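You operate a simulated robot arm through the tools that you are given. There is no shell and no other tool.

You run a simulated robot arm. Do the job below in one go: nothing can be reset, and whatever is moved stays where it is left.

JOB
Shake the bubbles out of the cup marked CAST.
Fine: stand it on the shaker, plug in with the switch off, run it till the mix is clear, switch off, then park the plug in its grey rest.

It is judged by the outcome, as a careful person would: the job done as asked, and still so three seconds after it is handed in. It fails if anything else is knocked over, pushed out of place, dropped, spilled or broken.

ROBOT AND FRAMES
A 7-joint arm with a two-finger parallel gripper, fixed in place. Base frame: the origin is on the floor under the middle of its stand, x ahead of it, y to its left, z up; the work surface is at about z = 860. Readings come in mm, rad, newtons and seconds.
With the tool pointing down near the work surface it reaches from about 320 to 740 mm from the base axis. Its first joint turns from -2.007 to 2.007 rad. Payload 3.91 kg.
The tool frame sits at the grasp point between the pads (the TCP): z along the fingers, y along the line on which they close. The tips reach 30 mm beyond it. The gripper opens to 110 mm. The fingers are 20 mm wide and 10 mm thick; the gripper's body (48 by 112 mm) begins 55 mm behind the TCP.
Orientation is that of the tool frame in the base frame, as [roll, pitch, yaw] about the fixed x, y, z axes, in that order (R = Rz(yaw) Ry(pitch) Rx(roll)). With the fingers straight down and closing along the base's y, the tool's x points along the base's -x, its y along +y and its z along -z.

CONTROLS
- The arm moves only by the tool move_arm. Its argument "moves" is a list of rows, each a list of 3 entries, a list of its own where there are three numbers: the turn, a rotation vector about the tool's x, y, z in units of 5 degrees (1.0 is 5 degrees), then the shift along the tool's x, y, z in units of 20 mm (1.0 is 20 mm), then the gripper command, from -1 (fully open) to 1 (shut), values between in proportion. In form: [[[rx, ry, rz], [tx, ty, tz], jaw], ...]. A call has 1 to 20 rows; each row shifts and turns the commanded pose from where the row before left it, along the tool's axes as they then stand. A call with a number of a shift or a turn outside -1 to 1 is refused whole. Rows are played at 5 a second. More than 50 mm and 0.15 rad between two rows, or a gripper value outside its range, and nothing of the call is played. A pose out of reach is approached as far as the arm can. The call stops where the force on the tool passes 40 N (or 10 N more than at its start, if that is more) or the arm is blocked; 0.2 s more then pass. The fingers move at their own pace (about 108 mm/s each) and stop on an object; they squeeze with about 30 N. The grip force told is the motor's: it shows also when the fingers shut on nothing. Time passes only in rows, and 0.2 s behind the last, so rows that do not move let the fingers close. The reply holds the time, the measured pose of the TCP, the force on the tool along the base axes, the opening and the grip force, in the units named above and with some noise, with the torque about the TCP (base axes, N m) and any sound that the robot's microphone picked up.
- Cameras (640 x 400 px; columns grow to the right, rows downward): "scene" is fixed at [53.4, -499.8, 1456.6]; the picture's right is [0.02, -1.00, 0.00], its down [-0.93, -0.02, -0.36] and it looks along [0.36, 0.01, -0.93] (base axes); focal length 240 px, centre (320, 200). "wrist" rides on the gripper at [72, 17, -103] in the tool frame; the picture's right is [-0.23, 0.97, 0.00], its down [-0.76, -0.18, -0.62] and it looks along [-0.61, -0.14, 0.78] (tool axes); focal length 222 px, centre (320, 200). There is no depth. A picture from a camera that has moved, and an enlarged one, comes with that camera's place and axes in the base frame and with its lens.
- snapshot(camera): a new picture of that camera. It takes no simulated time.
- slide_trunk(by): slides the trunk up (or, below 0, down) by that many mm; the arm rides with it, the base frame stays. It gives what a move gives, with no picture.
- inspect(camera, box): a new picture of the part [left, top, right, bottom] of that camera's present view, enlarged. It takes no simulated time.
- close_job(): hands the job in; it is judged then, once.

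Places have to be worked out from the pictures, the camera data and where the tool is seen. Open the gripper and draw the arm clear of the work before you hand the job in, unless the task says otherwise.

The tools are called after "Request:" as a command line: name --argument value ..., lists and objects as JSON in quotes. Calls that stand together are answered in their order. move_arm: Moves the arm, as the interface text tells. Its arguments: {"type":"object","properties":{"moves":{"type":"array"}},"required":["moves"]} The other tools are called the same way: slide_trunk (by) moves the trunk up or down; snapshot (camera) takes a picture; inspect (camera, box) takes an enlarged picture of a part of a camera's view; close_job () hands the job in.

At the start:

```text
clock: 0.0
tcp_pos: [221.9, -417.8, 1181.2]
ee_rot: [-3.141, 0.001, 3.139]
wrist_force: [0.2, -0.5, 0.2]
ft_torque: [0.01, -0.01, -0.02]
gripper_width: 110.1
finger_force: 0.0
trunk travel left (down, up): [-825.0, 165.0]
```

scene: 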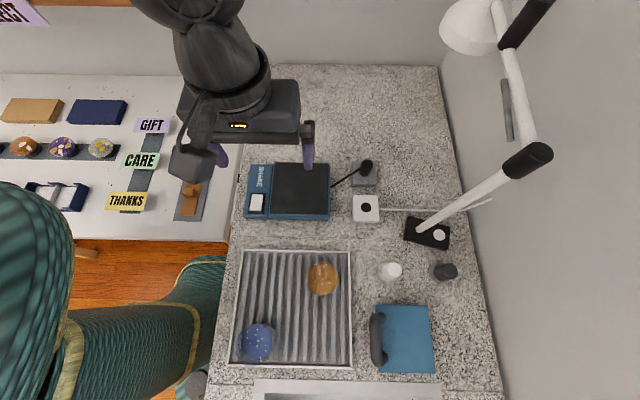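
wrist: 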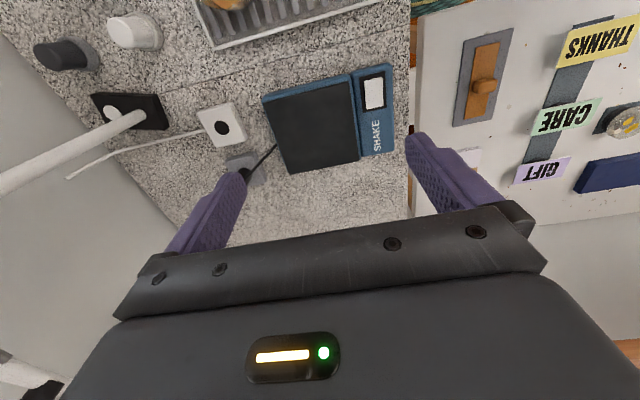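

I start by looking closer at the scene: the shaker, plug, socket, and the cups. No motion yet.

Request:
inspect --camera "scene" --box '[230, 140, 410, 250]'

Request:
inspect --camera "scene" --box '[220, 240, 480, 400]'

Request:
inspect --camera "wrist" --box '[20, 0, 420, 250]'

Request:
inspect --camera "scene" --box '[340, 180, 520, 290]'

```text
3.56 times, centred on (320, 195) of scene
camera zoom: at [53.4, -499.8, 1456.6], right [0.02, -1.0, 0.0], down [-0.93, -0.02, -0.36], along [0.36, 0.01, -0.93], focal length 855 px, centre (320, 218)
```

zoom: 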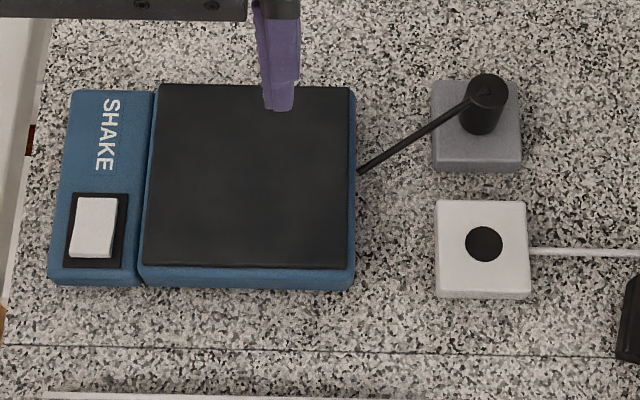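

```text
2.46 times, centred on (350, 320) of scene
camera zoom: at [53.4, -499.8, 1456.6], right [0.02, -1.0, 0.0], down [-0.93, -0.02, -0.36], along [0.36, 0.01, -0.93], focal length 592 px, centre (246, -95)
```

zoom: 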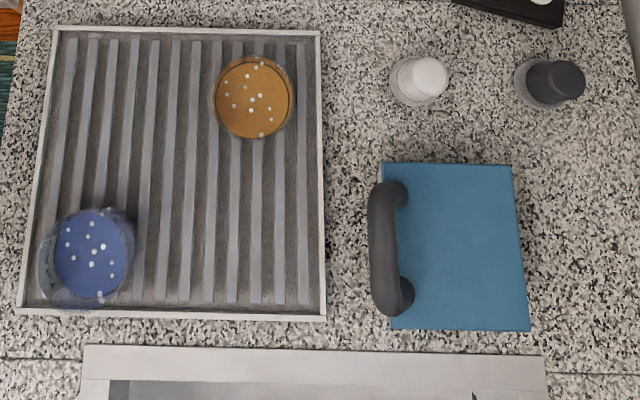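

```text
1.60 times, centred on (220, 125) of wrist
camera zoom: at [149.3, -402.3, 1284.0], right [0.23, 0.97, 0.0], down [0.76, -0.18, 0.62], along [0.61, -0.14, -0.78], focal length 355 px, centre (480, 320)
```

zoom: 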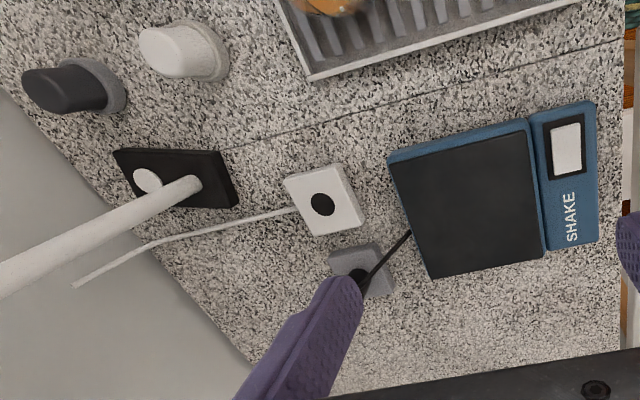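

```text
3.56 times, centred on (430, 235) of scene
camera zoom: at [53.4, -499.8, 1456.6], right [0.02, -1.0, 0.0], down [-0.93, -0.02, -0.36], along [0.36, 0.01, -0.93], focal length 855 px, centre (-71, 76)
```

zoom: 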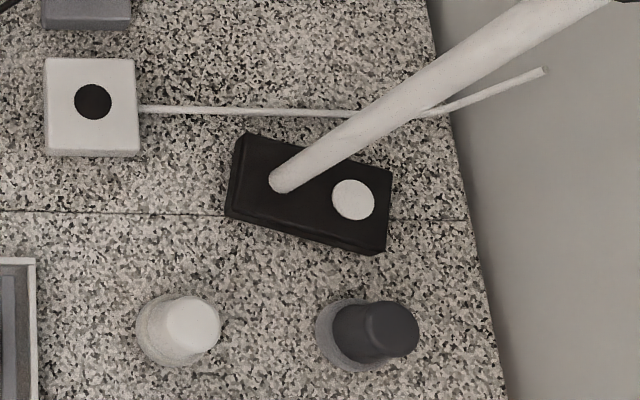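

The two cups stand on the ribbed rack; I look closer at each for the marking, and at other places of interest.

Request:
inspect --camera "scene" --box '[225, 310, 297, 370]'

Request:
inspect --camera "scene" --box '[290, 250, 354, 306]'

Request:
inspect --camera "scene" --box '[230, 360, 470, 400]'

Request:
inspect --camera "scene" --box '[340, 145, 400, 235]'

```text
6.67 times, centred on (261, 340) of scene
camera zoom: at [53.4, -499.8, 1456.6], right [0.02, -1.0, 0.0], down [-0.93, -0.02, -0.36], along [0.36, 0.01, -0.93], focal length 1603 px, centre (713, -733)
```

zoom: 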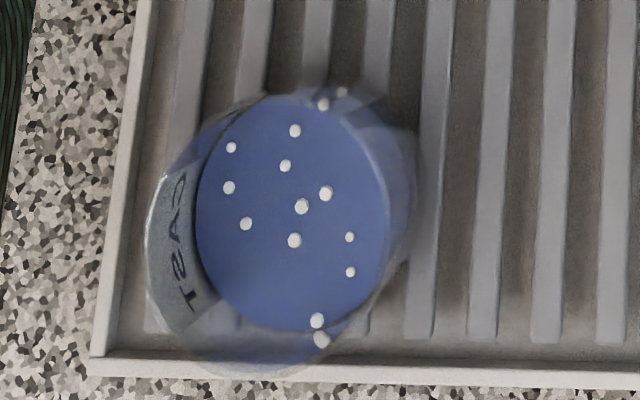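

```text
7.14 times, centred on (322, 278) of scene
camera zoom: at [53.4, -499.8, 1456.6], right [0.02, -1.0, 0.0], down [-0.93, -0.02, -0.36], along [0.36, 0.01, -0.93], focal length 1717 px, centre (306, -357)
```

zoom: 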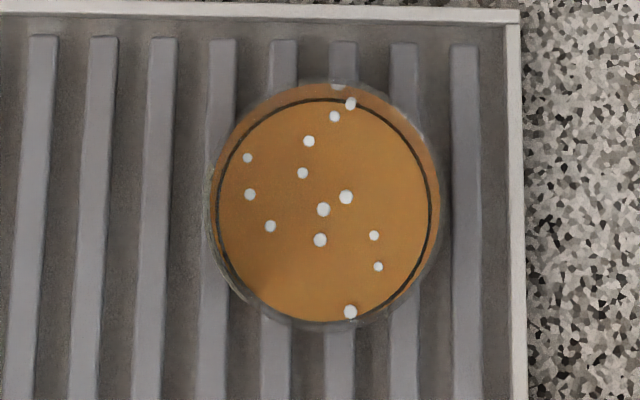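

```text
2.67 times, centred on (350, 380) of scene
camera zoom: at [53.4, -499.8, 1456.6], right [0.02, -1.0, 0.0], down [-0.93, -0.02, -0.36], along [0.36, 0.01, -0.93], focal length 641 px, centre (240, -280)
```

zoom: 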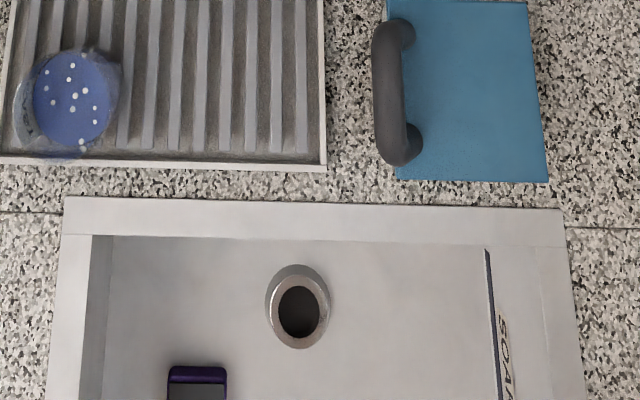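

```text
4.44 times, centred on (370, 190) of scene
camera zoom: at [53.4, -499.8, 1456.6], right [0.02, -1.0, 0.0], down [-0.93, -0.02, -0.36], along [0.36, 0.01, -0.93], focal length 1068 px, centre (98, 244)
```

zoom: 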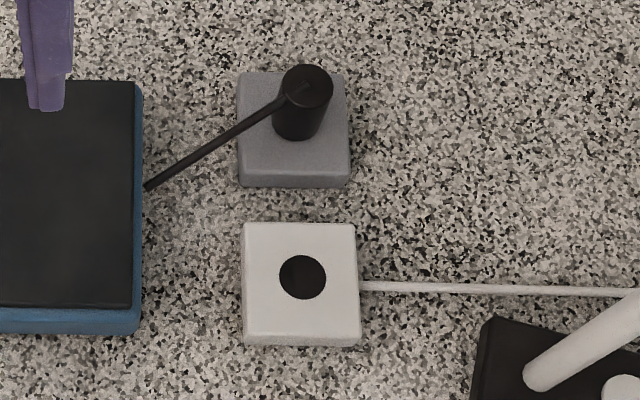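

The blue cup carries "CAST". I now enlarge the wrist view on the shaker's switch and the plug before moving.

Request:
inspect --camera "wrist" --box '[340, 55, 410, 165]'

Request:
inspect --camera "scene" --box '[240, 160, 275, 225]'

Request:
inspect --camera "wrist" --box '[185, 90, 285, 190]'

```text
3.64 times, centred on (375, 110) of wrist
camera zoom: at [149.3, -402.3, 1284.0], right [0.23, 0.97, 0.0], down [0.76, -0.18, 0.62], along [0.61, -0.14, -0.78], focal length 808 px, centre (120, 527)
```

zoom: 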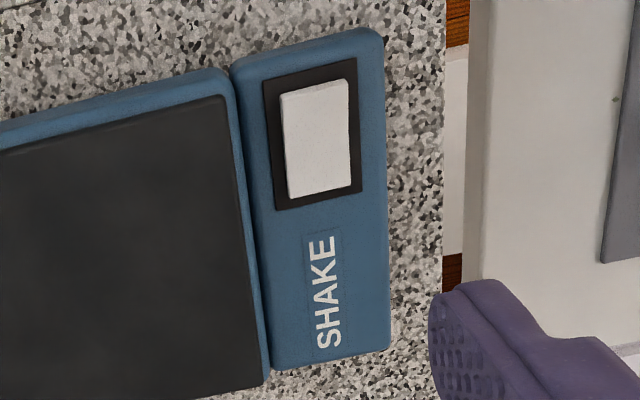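

```text
6.15 times, centred on (258, 192) of scene
camera zoom: at [53.4, -499.8, 1456.6], right [0.02, -1.0, 0.0], down [-0.93, -0.02, -0.36], along [0.36, 0.01, -0.93], focal length 1479 px, centre (705, 246)
```

zoom: 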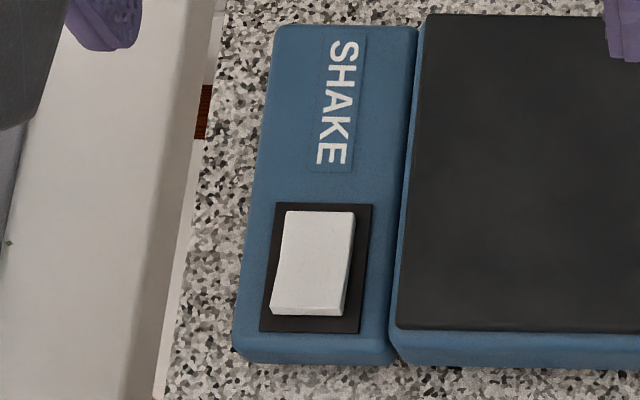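

```text
4.00 times, centred on (235, 140) of wrist
camera zoom: at [149.3, -402.3, 1284.0], right [0.23, 0.97, 0.0], down [0.76, -0.18, 0.62], along [0.61, -0.14, -0.78], focal length 888 px, centre (660, 440)
```

zoom: 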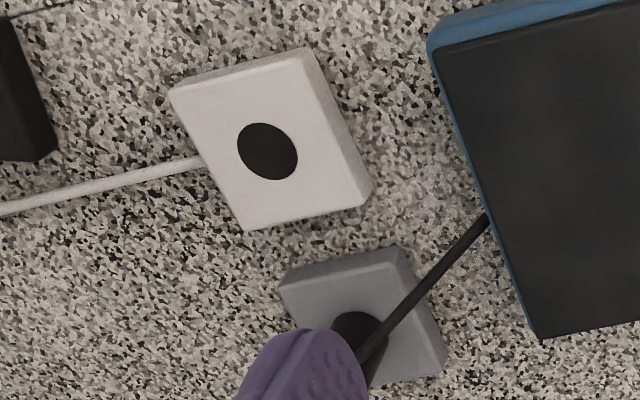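

The rocker's state is unclear from here, so I turn the wrist camera 90° to look from the +y side, lowering towards about z = 1000 above the shaker side, fingers well clear.

Request:
move_arm --moves '[[[0, 0, 1], [0, 0, 0.5], -1], [[0, 0, 1], [0, 0, 0.5], -1], [[0, 0, 1], [0, 0, 0.5], -1], [[0, 0, 1], [0, 0, 0.5], -1], [[0, 0, 1], [0, 0, 0.5], -1], [[0, 0, 1], [0, 0, 0.5], -1], [[0, 0, 1], [0, 0, 0.5], -1], [[0, 0, 1], [0, 0, 0.5], -1], [[0, 0, 1], [0, 0, 0.5], -1], [[0, 0, 1], [0, 0, 0.5], -1], [[0, 0, 1], [0, 0, 0.5], -1], [[0, 0, 1], [0, 0, 0.5], -1], [[0, 0, 1], [0, 0, 0.5], -1], [[0, 0, 1], [0, 0, 0.5], -1], [[0, 0, 1], [0, 0, 0.5], -1], [[0, 0, 1], [0, 0, 0.5], -1], [[0, 0, 1], [0, 0, 0.5], -1], [[0, 0, 1], [0, 0, 0.5], -1]]'

```text
clock: 3.8
tcp_pos: [221.3, -420.7, 1001.6]
ee_rot: [-3.14, 0.001, 1.568]
wrist_force: [-0.5, 0.1, 0.5]
ft_torque: [-0.04, 0.01, 0.01]
gripper_width: 110.0
finger_force: 0.1
trunk travel left (down, up): [-825.0, 165.0]
```

Pose reached as planned (yaw 1.57). Now I shift about 160 mm in +y and 50 mm in +x, so the camera looks onto the switch from the side.

Request:
move_arm --moves '[[[0, 0, 0], [1, 0.33, 0], -1], [[0, 0, 0], [1, 0.33, 0], -1], [[0, 0, 0], [1, 0.33, 0], -1], [[0, 0, 0], [1, 0.33, 0], -1], [[0, 0, 0], [1, 0.33, 0], -1], [[0, 0, 0], [1, 0.33, 0], -1], [[0, 0, 0], [1, 0.33, 0], -1], [[0, 0, 0], [1, 0.33, 0], -1]]'

Request:
snapshot --camera "wrist"

Request:
snapshot --camera "scene"

```text
clock: 5.6
tcp_pos: [274.3, -258.4, 1001.9]
ee_rot: [-3.141, 0.001, 1.57]
wrist_force: [0.3, 0.8, 0.2]
ft_torque: [-0.06, 0.02, 0.02]
gripper_width: 109.9
finger_force: 0.0
trunk travel left (down, up): [-825.0, 165.0]
```

```text
taken
camera wrist: at [291.6, -185.9, 1103.8], right [0.97, -0.23, 0.0], down [-0.18, -0.76, 0.62], along [-0.14, -0.61, -0.78], focal length 222 px, centre (320, 200)
```

wrist: 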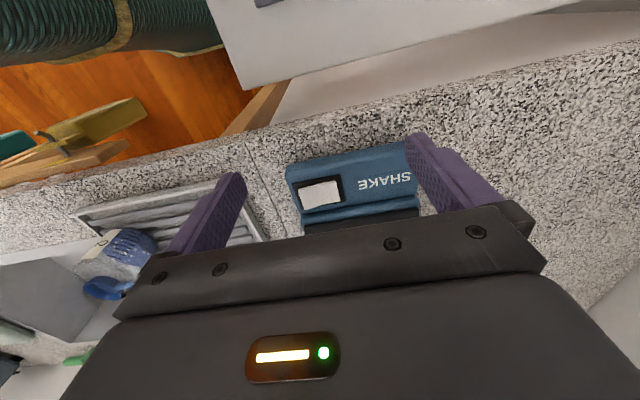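

```text
taken
```

scene: 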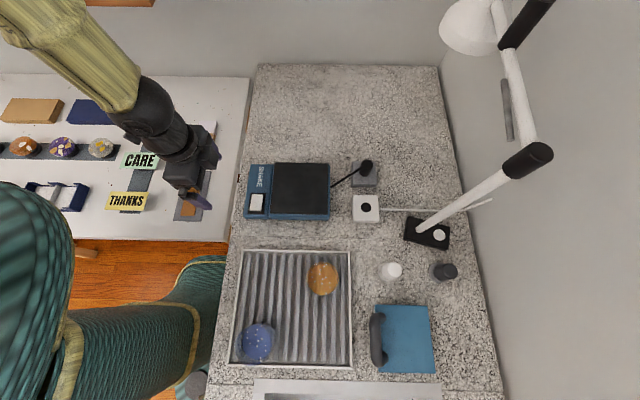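

The camera now sees the switch from the +y side and also the CAST cup; I enlarge both.

Request:
inspect --camera "wrist" --box '[275, 150, 425, 240]'

Request:
inspect --camera "wrist" --box '[60, 180, 180, 310]'

```text
4.27 times, centred on (350, 195) of wrist
camera zoom: at [291.6, -185.9, 1103.8], right [0.97, -0.23, 0.0], down [-0.18, -0.76, 0.62], along [-0.14, -0.61, -0.78], focal length 948 px, centre (192, 221)
```

zoom: 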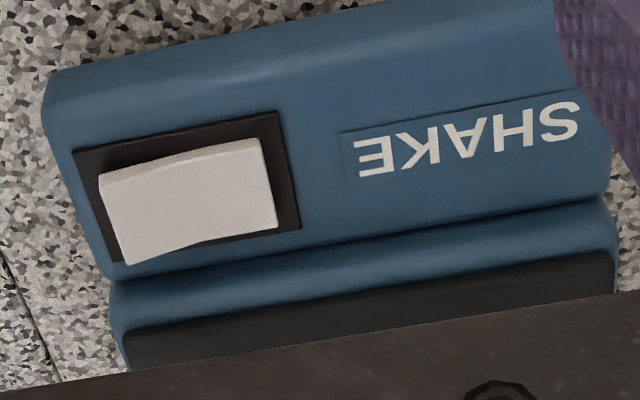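

```text
3.08 times, centred on (120, 245) of wrist
camera zoom: at [291.6, -185.9, 1103.8], right [0.97, -0.23, 0.0], down [-0.18, -0.76, 0.62], along [-0.14, -0.61, -0.78], focal length 684 px, centre (935, 62)
```

zoom: 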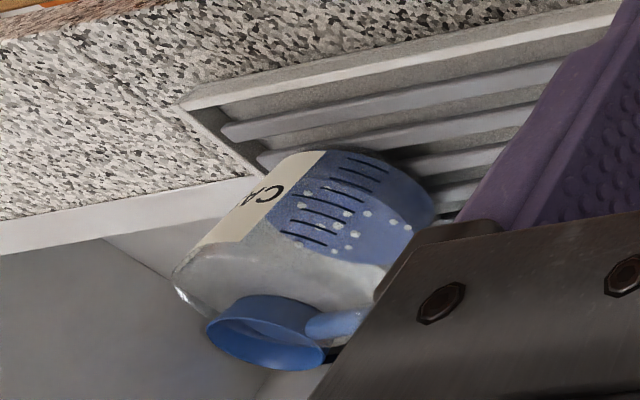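

The rocker tilt is still ambiguous. I back off a little in +y, lower, and tilt the tool by -30° about its y to look at the switch almost from the side.

Request:
move_arm --moves '[[[0, 0, 0], [1, 0, 0.6], -1], [[0, 0, 0], [1, 0, 0.6], -1], [[0, 0, 0], [0.4, 0, 0.6], -1], [[0, -1, 0], [0, 0, 0], -1], [[0, -1, 0], [0, 0, 0], -1], [[0, -1, 0], [0, 0, 0], -1], [[0, -1, 0], [0, 0, 0], -1], [[0, -1, 0], [0, 0, 0], -1], [[0, -1, 0], [0, 0, 0], -1]]'

Request:
snapshot --camera "wrist"

```text
clock: 7.6
tcp_pos: [292.9, -222.7, 958.5]
ee_rot: [-3.14, 0.526, 1.57]
wrist_force: [-0.1, -0.7, 0.0]
ft_torque: [0.0, -0.02, 0.02]
gripper_width: 109.9
finger_force: 0.1
out of reach, approached as far as the arm can: row 6, 7, 8, 9
trunk travel left (down, up): [-825.0, 165.0]
```

```text
taken
camera wrist: at [310.8, -108.3, 1010.1], right [0.97, -0.2, 0.11], down [-0.18, -0.35, 0.92], along [-0.14, -0.92, -0.37], focal length 222 px, centre (320, 200)
```

wrist: 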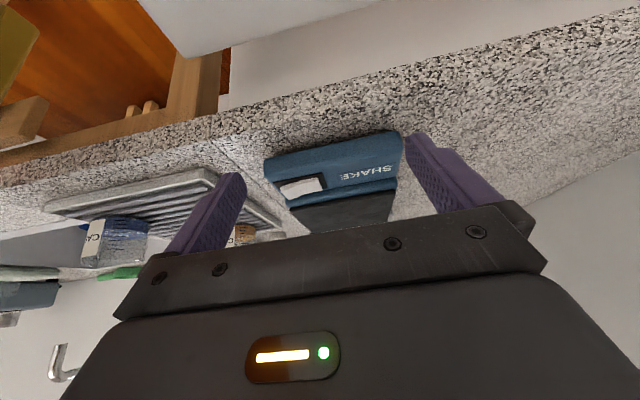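

The rack cup is clearly "CA.." with the label facing +y. I enlarge the switch and both cups from this low view.

Request:
inspect --camera "wrist" --box '[260, 155, 340, 215]'

Request:
inspect --camera "wrist" --box '[60, 190, 180, 290]'

Request:
inspect --camera "wrist" --box '[210, 200, 300, 260]'

```text
6.67 times, centred on (300, 185) of wrist
camera zoom: at [310.8, -108.3, 1010.1], right [0.97, -0.2, 0.11], down [-0.18, -0.35, 0.92], along [-0.14, -0.92, -0.37], focal length 1481 px, centre (453, 300)
```

zoom: 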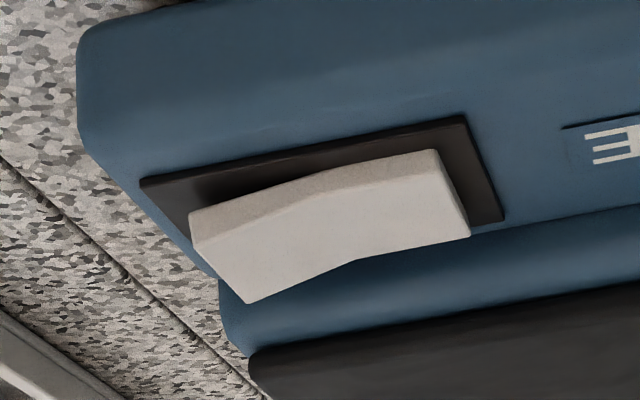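

```text
4.00 times, centred on (120, 240) of wrist
camera zoom: at [310.8, -108.3, 1010.1], right [0.97, -0.2, 0.11], down [-0.18, -0.35, 0.92], along [-0.14, -0.92, -0.37], focal length 888 px, centre (1120, 40)
```

zoom: 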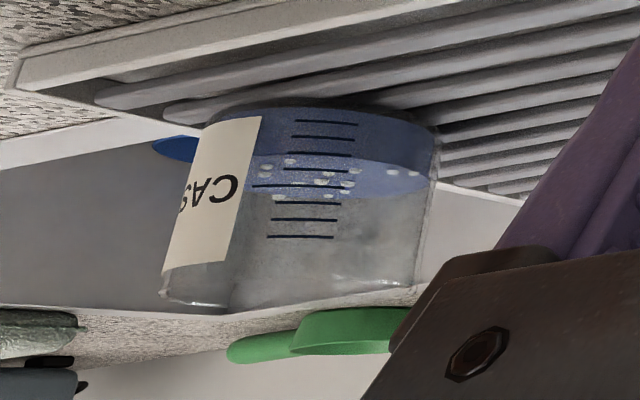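

```text
6.67 times, centred on (255, 230) of wrist
camera zoom: at [310.8, -108.3, 1010.1], right [0.97, -0.2, 0.11], down [-0.18, -0.35, 0.92], along [-0.14, -0.92, -0.37], focal length 1481 px, centre (753, 0)
```

zoom: 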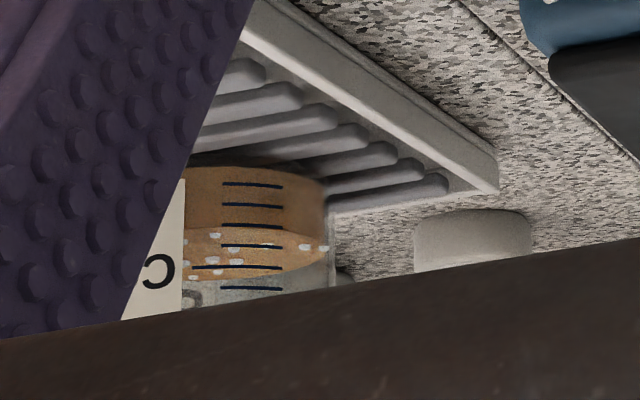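

The rocker's -x end stands proud and its +x end (near the SHAKE text) is pressed. I zoom far in on the switch for any on/off marks, and on both cup labels.

Request:
inspect --camera "scene" --box '[246, 190, 270, 215]'

Request:
inspect --camera "wrist" --box '[276, 172, 332, 207]'

Request:
inspect --camera "scene" --box '[238, 320, 262, 365]'

Request:
inspect --camera "scene" --box '[305, 258, 340, 298]'

```text
16.00 times, centred on (258, 202) of scene
camera zoom: at [53.4, -499.8, 1456.6], right [0.02, -1.0, 0.0], down [-0.93, -0.02, -0.36], along [0.36, 0.01, -0.93], focal length 3846 px, centre (1312, 160)
```

zoom: 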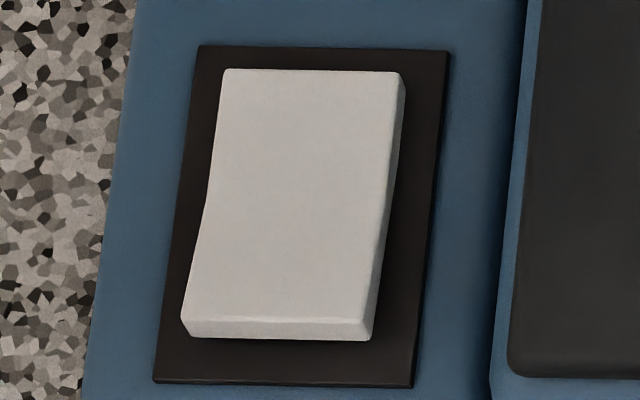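

```text
11.43 times, centred on (304, 190) of wrist
camera zoom: at [310.8, -108.3, 1010.1], right [0.97, -0.2, 0.11], down [-0.18, -0.35, 0.92], along [-0.14, -0.92, -0.37], focal length 2538 px, centre (503, 320)
```

zoom: 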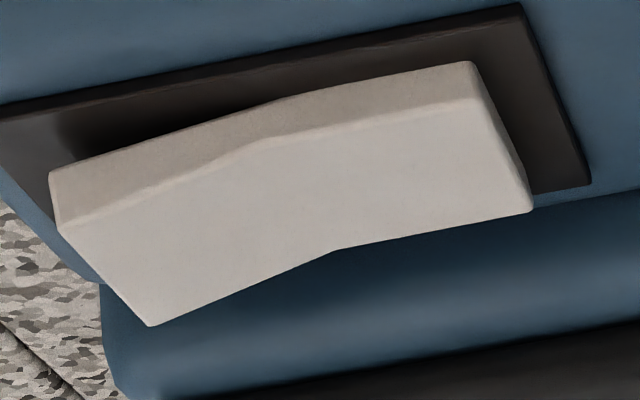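

```text
8.89 times, centred on (250, 342) of scene
camera zoom: at [53.4, -499.8, 1456.6], right [0.02, -1.0, 0.0], down [-0.93, -0.02, -0.36], along [0.36, 0.01, -0.93], focal length 2137 px, centre (942, -1067)
```

zoom: 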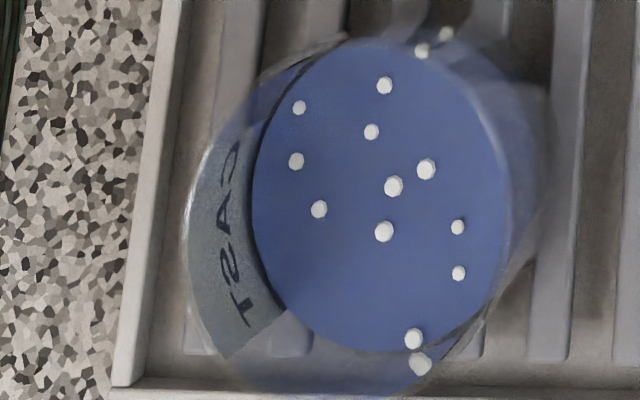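

```text
10.00 times, centred on (322, 278) of scene
camera zoom: at [53.4, -499.8, 1456.6], right [0.02, -1.0, 0.0], down [-0.93, -0.02, -0.36], along [0.36, 0.01, -0.93], focal length 2404 px, centre (295, -580)
```

zoom: 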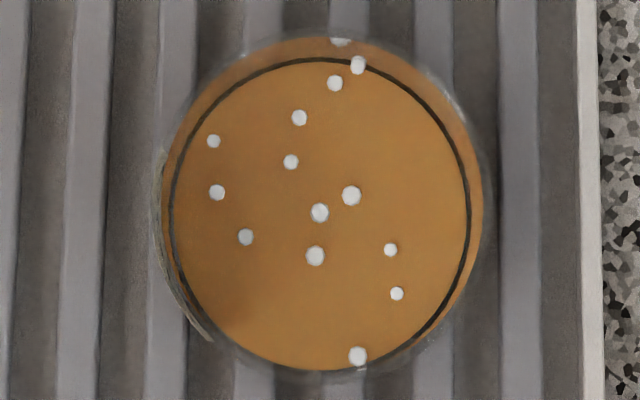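

The label through the cup reads C-A-S-T (+x to -x, so correct from outside): the blue cup is the right one, at about (-41, -373), roughly 67 mm wide and 65–70 mm tall. The rocker bears no marks; it sits as it was left with the plug parked, so I take it as off, with the proud -x end the one to press. I untilt the tool and rise.

Request:
move_arm --moves '[[[0, 1, 0], [-0.5, 0, -0.8], -1], [[0, 1, 0], [-0.5, 0, -0.8], -1], [[0, 1, 0], [-0.5, 0, -0.8], -1], [[0, 1, 0], [-0.5, 0, -0.8], -1], [[0, 1, 0], [-0.5, 0, -0.8], -1], [[0, 1, 0], [-0.5, 0, -0.8], -1], [[0, 0, 0], [-1, -0.5, -0.5], -1], [[0, 0, 0], [-1, -0.5, -0.5], -1]]'

```text
clock: 9.4
tcp_pos: [273.6, -291.1, 1088.4]
ee_rot: [-3.141, 0.001, 1.571]
wrist_force: [-0.4, 0.3, 0.4]
ft_torque: [-0.01, 0.0, -0.01]
gripper_width: 109.9
finger_force: 0.3
trunk travel left (down, up): [-825.0, 165.0]
```

Tool vertical again at (274, -291, 1088). I travel towards the rack at this height, well above the cups (rims about 945).

Request:
move_arm --moves '[[[0, 0, 0], [-0.2, -1, 0], -1], [[0, 0, 0], [-0.2, -1, 0], -1], [[0, 0, 0], [-0.2, -1, 0], -1], [[0, 0, 0], [-0.2, -1, 0], -1], [[0, 0, 0], [-0.2, -1, 0], -1], [[0, 0, 0], [-0.2, -1, 0], -1], [[0, 0, 0], [-0.2, -1, 0], -1], [[0, 0, 0], [-0.2, -1, 0], -1], [[0, 0, 0], [-0.2, -1, 0], -1], [[0, 0, 0], [-0.2, -1, 0], -1], [[0, 0, 0], [-0.2, -1, 0], -1], [[0, 0, 0], [-0.2, -1, 0], -1], [[0, 0, 0], [-0.2, -1, 0], -1]]'

Request:
snapshot --camera "wrist"

Request:
snapshot --camera "scene"

```text
clock: 12.2
tcp_pos: [13.0, -343.9, 1085.7]
ee_rot: [3.141, 0.0, 1.57]
wrist_force: [0.5, 0.3, -0.7]
ft_torque: [0.01, 0.01, -0.02]
gripper_width: 110.2
finger_force: 0.0
trunk travel left (down, up): [-825.0, 165.0]
```

```text
taken
camera wrist: at [29.7, -271.3, 1188.3], right [0.97, -0.23, 0.0], down [-0.18, -0.76, 0.62], along [-0.14, -0.61, -0.78], focal length 222 px, centre (320, 200)
```

wrist: 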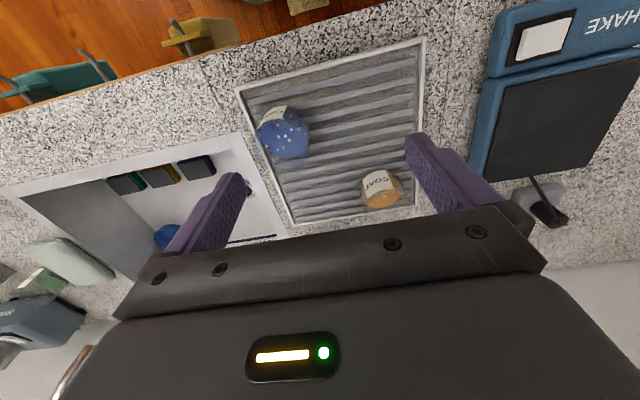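

```text
taken
```

scene: 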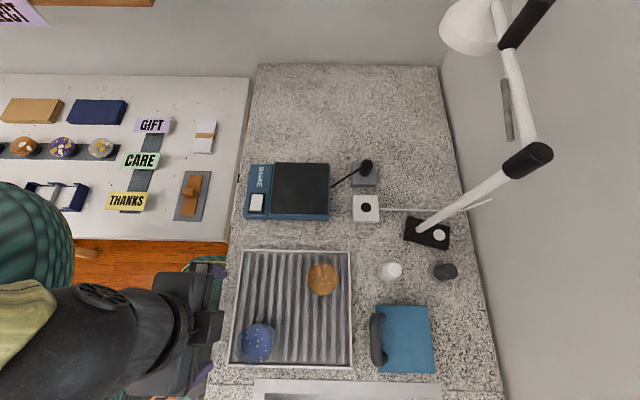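

Labels are confirmed: orange is COAT, blue is CAST. I enlarge the CAST cup to fix its position and the rack rim.

Request:
inspect --camera "wrist" --box '[235, 80, 335, 170]'

Request:
inspect --camera "wrist" --box '[440, 60, 640, 240]'

```text
4.44 times, centred on (285, 125) of wrist
camera zoom: at [29.7, -271.3, 1188.3], right [0.97, -0.23, 0.0], down [-0.18, -0.76, 0.62], along [-0.14, -0.61, -0.78], focal length 987 px, centre (476, 533)
```

zoom: 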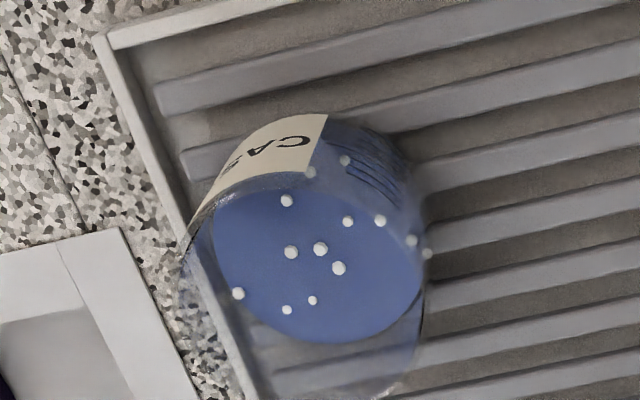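

```text
2.22 times, centred on (540, 150) of wrist
camera zoom: at [29.7, -271.3, 1188.3], right [0.97, -0.23, 0.0], down [-0.18, -0.76, 0.62], along [-0.14, -0.61, -0.78], focal length 494 px, centre (-169, 311)
```

zoom: 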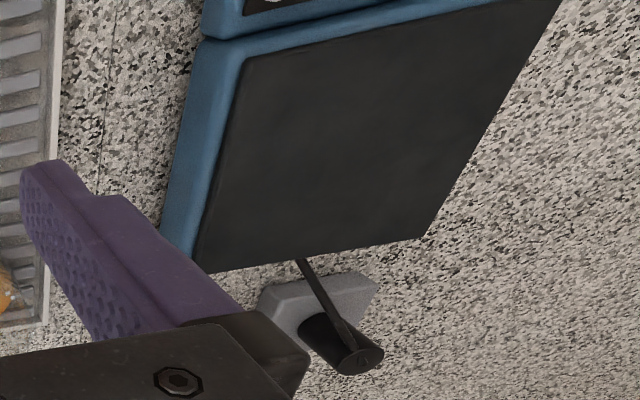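

Triangulated cup axis is about (-40, -376), with mix surface z≈912 and the rack rim top ≈875. I move over it and descend to z≈1000 (tips about 970, above the cup rim), then check alignment.

Request:
move_arm --moves '[[[0, 0, 0], [-0.54, -0.88, 0], -1], [[0, 0, 0], [-0.54, -0.88, 0], -1], [[0, 0, 0], [-0.54, -0.88, 0], -1], [[0, 0, 0], [0, 0, 1], -1], [[0, 0, 0], [0, 0, 1], -1], [[0, 0, 0], [0, 0, 1], -1], [[0, 0, 0], [0, 0, 1], -1]]'

Request:
snapshot --camera "wrist"

Request:
inspect --camera "scene" --box '[200, 290, 330, 390]'

```text
clock: 13.8
tcp_pos: [-41.0, -374.3, 1006.0]
ee_rot: [-3.14, 0.001, 1.57]
wrist_force: [-0.1, 0.7, -0.5]
ft_torque: [0.05, 0.02, 0.01]
gripper_width: 110.1
finger_force: 0.1
trunk travel left (down, up): [-825.0, 165.0]
```

```text
taken
camera wrist: at [-23.4, -302.9, 1108.5], right [0.97, -0.23, 0.0], down [-0.18, -0.76, 0.62], along [-0.14, -0.61, -0.78], focal length 222 px, centre (320, 200)
```

wrist: 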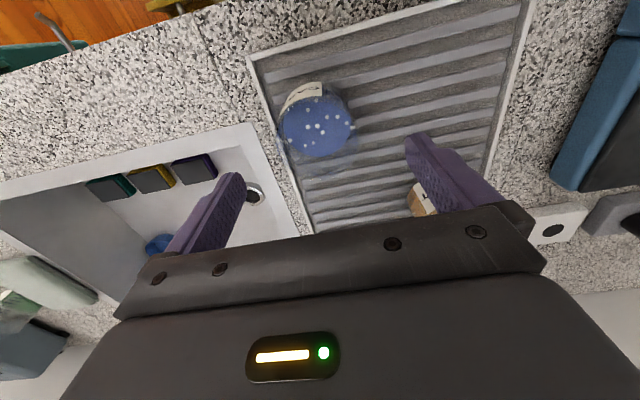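

```text
4.00 times, centred on (265, 340) of scene
camera zoom: at [53.4, -499.8, 1456.6], right [0.02, -1.0, 0.0], down [-0.93, -0.02, -0.36], along [0.36, 0.01, -0.93], focal length 962 px, centre (540, -360)
```

zoom: 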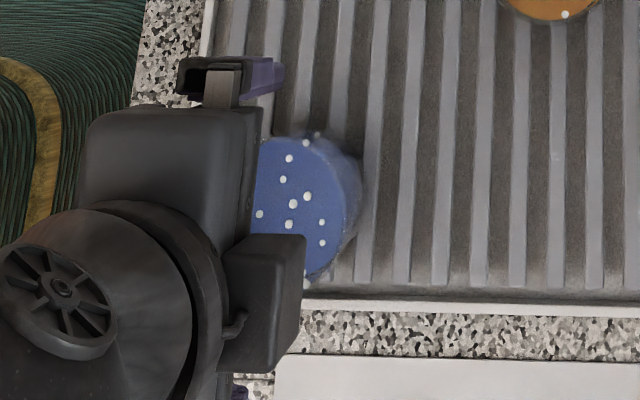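

The predicted tool axis at the mix-surface depth is pixel (320, 128); the mix surface appears near there. I enlarge to measure precisely.

Request:
inspect --camera "wrist" --box '[265, 75, 375, 185]'

```text
3.64 times, centred on (320, 130) of wrist
camera zoom: at [-23.4, -302.9, 1108.5], right [0.97, -0.23, 0.0], down [-0.18, -0.76, 0.62], along [-0.14, -0.61, -0.78], focal length 808 px, centre (320, 454)
```

zoom: 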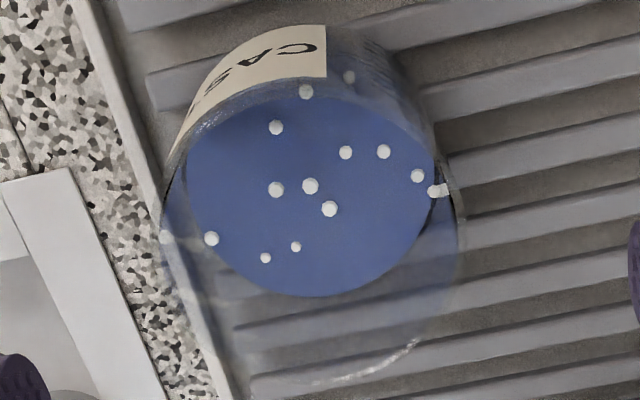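

Cup axis refined to about (-43, -374), rim top ≈ 940. I correct 2.4 mm in -x and descend to TCP z≈918 (tips 888, above the rack rim).

Request:
move_arm --moves '[[[0, 0, 0], [0, -0.12, 0.8], -1], [[0, 0, 0], [0, 0, 0.9], -1], [[0, 0, 0], [0, 0, 0.9], -1], [[0, 0, 0], [0, 0, 0.9], -1], [[0, 0, 0], [0, 0, 0.9], -1]]'

Request:
snapshot --camera "wrist"

```text
clock: 15.0
tcp_pos: [-41.7, -375.9, 918.1]
ee_rot: [3.14, 0.001, 1.571]
wrist_force: [-1.3, 0.6, -0.1]
ft_torque: [-0.01, -0.01, 0.04]
gripper_width: 110.0
finger_force: 0.0
trunk travel left (down, up): [-825.0, 165.0]
```

```text
taken
camera wrist: at [-25.4, -303.2, 1020.6], right [0.97, -0.23, 0.0], down [-0.18, -0.76, 0.62], along [-0.14, -0.61, -0.78], focal length 222 px, centre (320, 200)
```

wrist: 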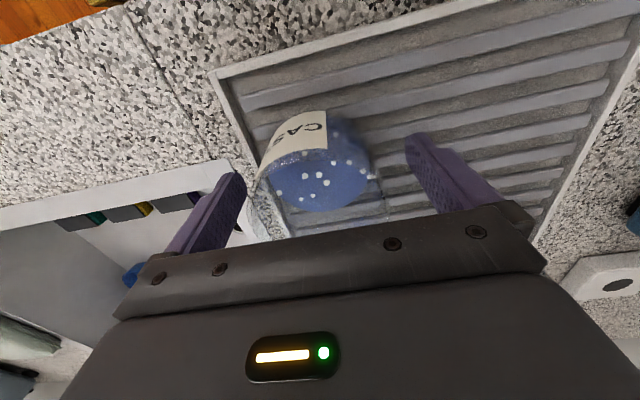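

The cup sits centred between the open fingers. I close gently in stages onto it.

Request:
move_arm --moves '[[[0, 0, 0], [0, 0, 0], -0.5], [[0, 0, 0], [0, 0, 0], -0.35], [[0, 0, 0], [0, 0, 0], -0.3], [[0, 0, 0], [0, 0, 0], -0.27], [[0, 0, 0], [0, 0, 0], -0.24], [[0, 0, 0], [0, 0, 0], -0.21]]'

Request:
snapshot --camera "wrist"

```text
clock: 16.4
tcp_pos: [-43.1, -374.4, 918.7]
ee_rot: [3.142, 0.0, 1.571]
wrist_force: [-0.1, 0.8, 0.9]
ft_torque: [0.0, -0.03, -0.02]
gripper_width: 69.3
finger_force: 29.2
trunk travel left (down, up): [-825.0, 165.0]
```

```text
taken
camera wrist: at [-25.4, -302.7, 1020.8], right [0.97, -0.23, 0.0], down [-0.18, -0.76, 0.62], along [-0.14, -0.61, -0.78], focal length 222 px, centre (320, 200)
```

wrist: 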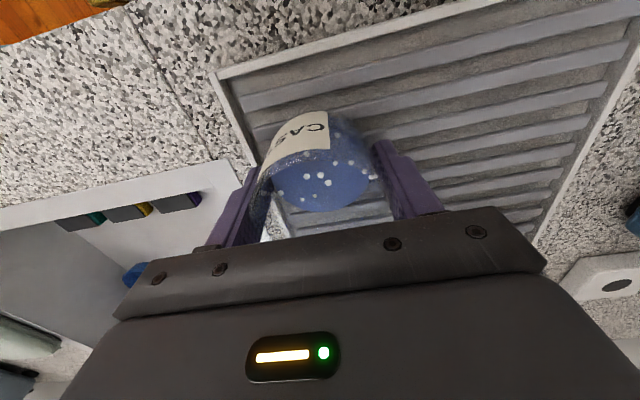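

Gripped at 69.3 mm with about 29 N. I lift gently, straight up about 90 mm.

Request:
move_arm --moves '[[[0, 0, 0], [0, 0, 0], 0.1], [[0, 0, 0], [0, 0, -0.2], 0.1], [[0, 0, 0], [0, 0, -0.4], 0.1], [[0, 0, 0], [0, 0, -0.6], 0.1], [[0, 0, 0], [0, 0, -0.8], 0.1], [[0, 0, 0], [0, 0, -0.8], 0.1], [[0, 0, 0], [0, 0, -0.8], 0.1], [[0, 0, 0], [0, 0, -0.5], 0.1], [[0, 0, 0], [0, 0, -0.3], 0.1], [[0, 0, 0], [0, 0, -0.1], 0.1]]'

Request:
snapshot --camera "wrist"

Request:
snapshot --camera "scene"

```text
clock: 18.6
tcp_pos: [-42.0, -375.9, 1009.2]
ee_rot: [-3.14, -0.002, 1.57]
wrist_force: [-0.1, -0.3, -1.0]
ft_torque: [-0.03, -0.01, -0.01]
gripper_width: 69.6
finger_force: 30.2
trunk travel left (down, up): [-825.0, 165.0]
```

```text
taken
camera wrist: at [-24.5, -302.9, 1111.4], right [0.97, -0.23, 0.0], down [-0.18, -0.76, 0.62], along [-0.14, -0.61, -0.78], focal length 222 px, centre (320, 200)
```

wrist: 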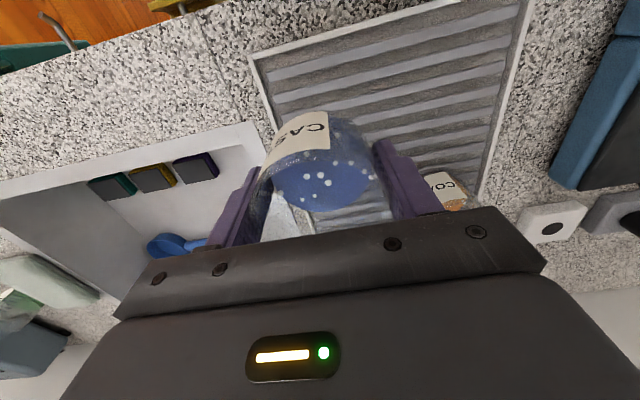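

```text
taken
```

scene: 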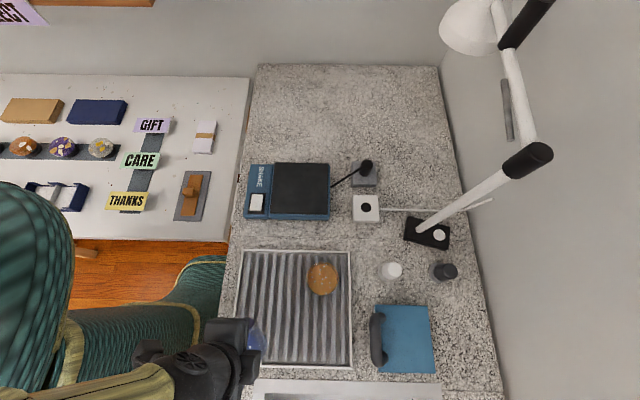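

The cup is held upright and nothing else moved. The shaker plate measures x 231–371, y -374…-518, top z≈904, so its centre is (301, -446); I carry the cup there smoothly at z≈1009.

Request:
move_arm --moves '[[[0, 0, 0], [-0.06, 0.3, 0], 0.1], [[0, 0, 0], [-0.12, 0.6, 0], 0.1], [[0, 0, 0], [-0.18, 0.9, 0], 0.1], [[0, 0, 0], [-0.2, 1, 0], 0.1], [[0, 0, 0], [-0.2, 1, 0], 0.1], [[0, 0, 0], [-0.2, 1, 0], 0.1], [[0, 0, 0], [-0.2, 1, 0], 0.1], [[0, 0, 0], [-0.2, 1, 0], 0.1], [[0, 0, 0], [-0.2, 1, 0], 0.1], [[0, 0, 0], [-0.2, 1, 0], 0.1], [[0, 0, 0], [-0.2, 1, 0], 0.1], [[0, 0, 0], [-0.2, 1, 0], 0.1], [[0, 0, 0], [-0.2, 1, 0], 0.1], [[0, 0, 0], [-0.2, 1, 0], 0.1], [[0, 0, 0], [-0.2, 1, 0], 0.1], [[0, 0, 0], [-0.2, 1, 0], 0.1], [[0, 0, 0], [-0.2, 1, 0], 0.1], [[0, 0, 0], [-0.16, 0.75, 0], 0.1], [[0, 0, 0], [-0.1, 0.4, 0], 0.1], [[0, 0, 0], [-0.05, 0.2, 0], 0.1]]'

Request:
snapshot --camera "wrist"

Request:
snapshot --camera "scene"

```text
clock: 22.8
tcp_pos: [301.3, -444.9, 1008.1]
ee_rot: [3.142, 0.001, 1.573]
wrist_force: [0.1, 1.4, -0.5]
ft_torque: [0.0, 0.01, 0.0]
gripper_width: 69.5
finger_force: 30.6
trunk travel left (down, up): [-825.0, 165.0]
```

```text
taken
camera wrist: at [317.9, -372.7, 1110.9], right [0.97, -0.23, 0.0], down [-0.18, -0.76, 0.62], along [-0.14, -0.61, -0.78], focal length 222 px, centre (320, 200)
```

wrist: 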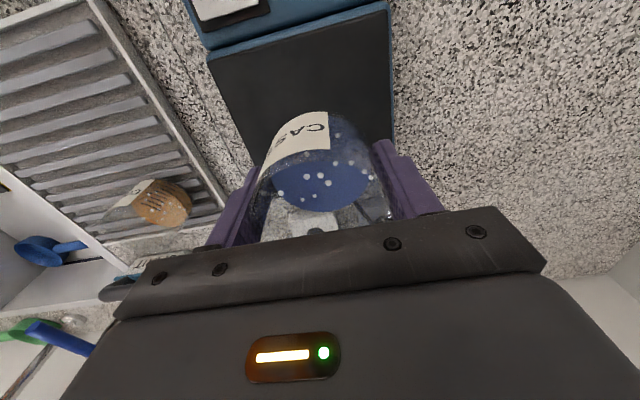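

```text
taken
```

scene: 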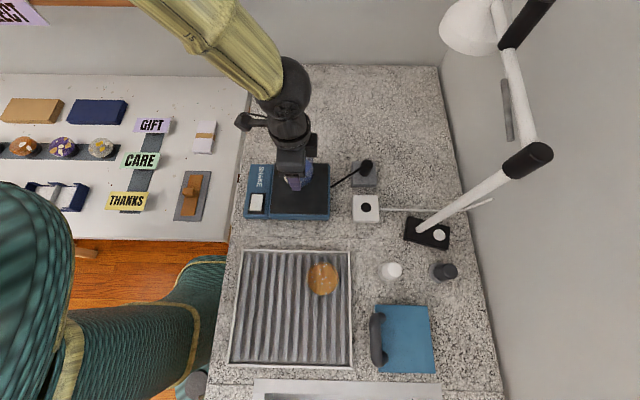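

The cup hangs over the plate's middle. I lower to about z=955, a bit above the expected contact height of about 944.

Request:
move_arm --moves '[[[0, 0, 0], [0, 0, 0.3], 0.1], [[0, 0, 0], [0, 0, 0.6], 0.1], [[0, 0, 0], [0, 0, 0.6], 0.1], [[0, 0, 0], [0, 0, 0.6], 0.1], [[0, 0, 0], [0, 0, 0.35], 0.1], [[0, 0, 0], [0, 0, 0.1], 0.1], [[0, 0, 0], [0, 0, 0], 0.1]]'

Request:
snapshot --camera "wrist"

Request:
inspect --camera "scene" --box '[240, 130, 400, 240]'

```text
clock: 24.4
tcp_pos: [300.6, -444.3, 956.8]
ee_rot: [3.141, -0.001, 1.57]
wrist_force: [0.1, 0.8, -0.5]
ft_torque: [0.01, 0.02, 0.0]
gripper_width: 69.5
finger_force: 30.0
trunk travel left (down, up): [-825.0, 165.0]
```

```text
taken
camera wrist: at [318.6, -372.4, 1059.8], right [0.97, -0.23, 0.0], down [-0.18, -0.76, 0.62], along [-0.14, -0.61, -0.78], focal length 222 px, centre (320, 200)
```

wrist: 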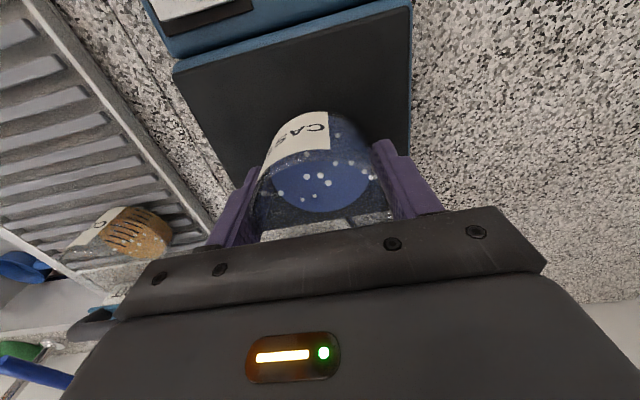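

```text
3.64 times, centred on (320, 185) of scene
camera zoom: at [53.4, -499.8, 1456.6], right [0.02, -1.0, 0.0], down [-0.93, -0.02, -0.36], along [0.36, 0.01, -0.93], focal length 874 px, centre (320, 254)
```

zoom: 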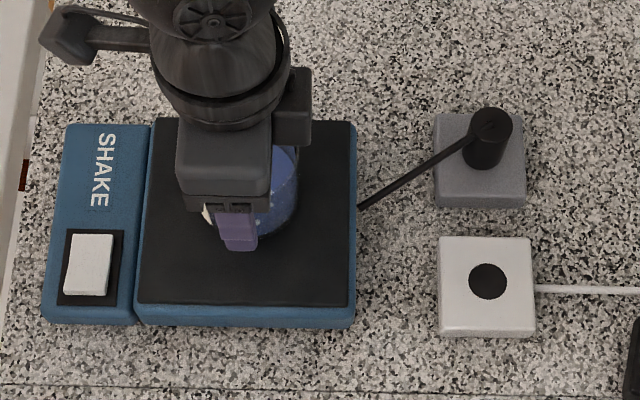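

I lower in small 2 mm steps, watching the force for contact.

Request:
move_arm --moves '[[[0, 0, 0], [0, 0, 0.1], 0.1], [[0, 0, 0], [0, 0, 0.1], 0.1], [[0, 0, 0], [0, 0, 0.1], 0.1], [[0, 0, 0], [0, 0, 0.1], 0.1]]'

```text
clock: 25.4
tcp_pos: [300.5, -444.8, 952.3]
ee_rot: [3.139, 0.006, 1.57]
wrist_force: [0.9, 1.6, 22.5]
ft_torque: [0.13, 0.57, -0.03]
gripper_width: 69.4
finger_force: 29.7
trunk travel left (down, up): [-825.0, 165.0]
```

Contact: 22 N at z≈952. I ease up about 3 mm of command so the cup just rests before releasing.

Request:
move_arm --moves '[[[0, 0, 0], [0, 0, -0.1], 0.1], [[0, 0, 0], [0, 0, -0.07], 0.1], [[0, 0, 0], [0, 0, 0], 0.1]]'

```text
clock: 26.2
tcp_pos: [300.9, -444.3, 952.6]
ee_rot: [-3.14, -0.001, 1.571]
wrist_force: [0.4, -2.0, 7.3]
ft_torque: [-0.22, -0.14, -0.04]
gripper_width: 69.4
finger_force: 30.0
trunk travel left (down, up): [-825.0, 165.0]
```

Light contact of 7 N remains; I ease another millimetre and open slowly.

Request:
move_arm --moves '[[[0, 0, 0], [0, 0, -0.05], 0.1], [[0, 0, 0], [0, 0, 0], -0.25], [[0, 0, 0], [0, 0, 0], -0.32], [[0, 0, 0], [0, 0, 0], -0.5], [[0, 0, 0], [0, 0, 0], -0.8], [[0, 0, 0], [0, 0, 0], -1]]'

Request:
snapshot --camera "wrist"

```text
clock: 27.6
tcp_pos: [301.6, -444.5, 954.2]
ee_rot: [3.142, 0.0, 1.57]
wrist_force: [0.5, -0.1, 0.2]
ft_torque: [0.02, -0.04, 0.01]
gripper_width: 110.0
finger_force: 0.1
trunk travel left (down, up): [-825.0, 165.0]
```

```text
taken
camera wrist: at [318.3, -372.5, 1056.2], right [0.97, -0.23, 0.0], down [-0.18, -0.76, 0.62], along [-0.14, -0.61, -0.78], focal length 222 px, centre (320, 200)
```

wrist: 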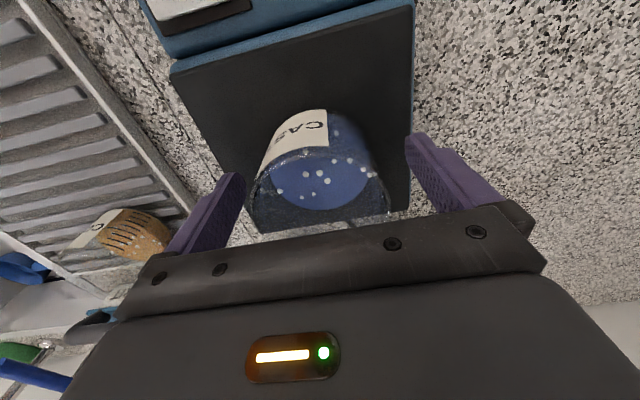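

The cup stands on the plate, free of the fingers. I rise straight up clear of it.

Request:
move_arm --moves '[[[0, 0, 0], [0, 0, -0.5], -1], [[0, 0, 0], [0, 0, -1], -1], [[0, 0, 0], [0, 0, -1], -1], [[0, 0, 0], [0, 0, -1], -1], [[0, 0, 0], [0, 0, -1], -1], [[0, 0, 0], [0, 0, -1], -1], [[0, 0, 0], [0, 0, -1], -1], [[0, 0, 0], [0, 0, -1], -1]]'

Request:
snapshot --camera "wrist"

Request:
inspect --camera "scene" --box '[240, 130, 400, 240]'

```text
clock: 29.4
tcp_pos: [301.3, -443.8, 1103.6]
ee_rot: [-3.139, 0.0, 1.57]
wrist_force: [0.1, -0.5, -0.3]
ft_torque: [-0.02, 0.0, -0.01]
gripper_width: 109.8
finger_force: 0.1
trunk travel left (down, up): [-825.0, 165.0]
```

```text
taken
camera wrist: at [318.1, -372.1, 1206.4], right [0.97, -0.23, 0.0], down [-0.18, -0.76, 0.62], along [-0.14, -0.61, -0.78], focal length 222 px, centre (320, 200)
```

wrist: 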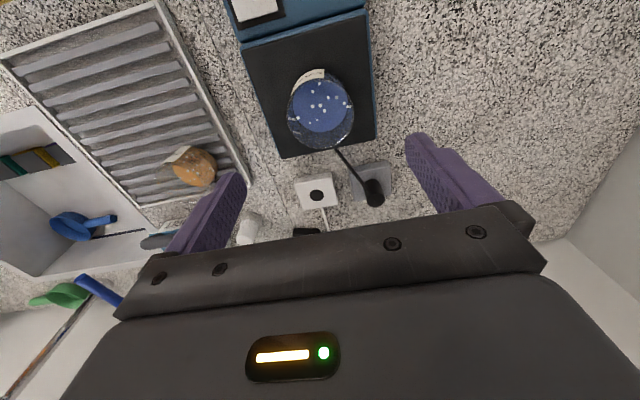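

```text
3.64 times, centred on (320, 185) of scene
camera zoom: at [53.4, -499.8, 1456.6], right [0.02, -1.0, 0.0], down [-0.93, -0.02, -0.36], along [0.36, 0.01, -0.93], focal length 874 px, centre (320, 254)
```

zoom: 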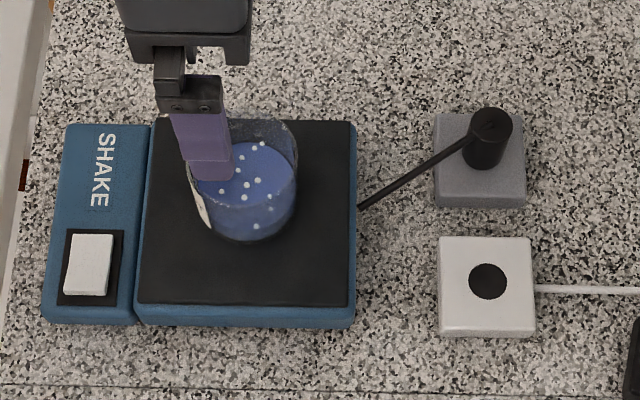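

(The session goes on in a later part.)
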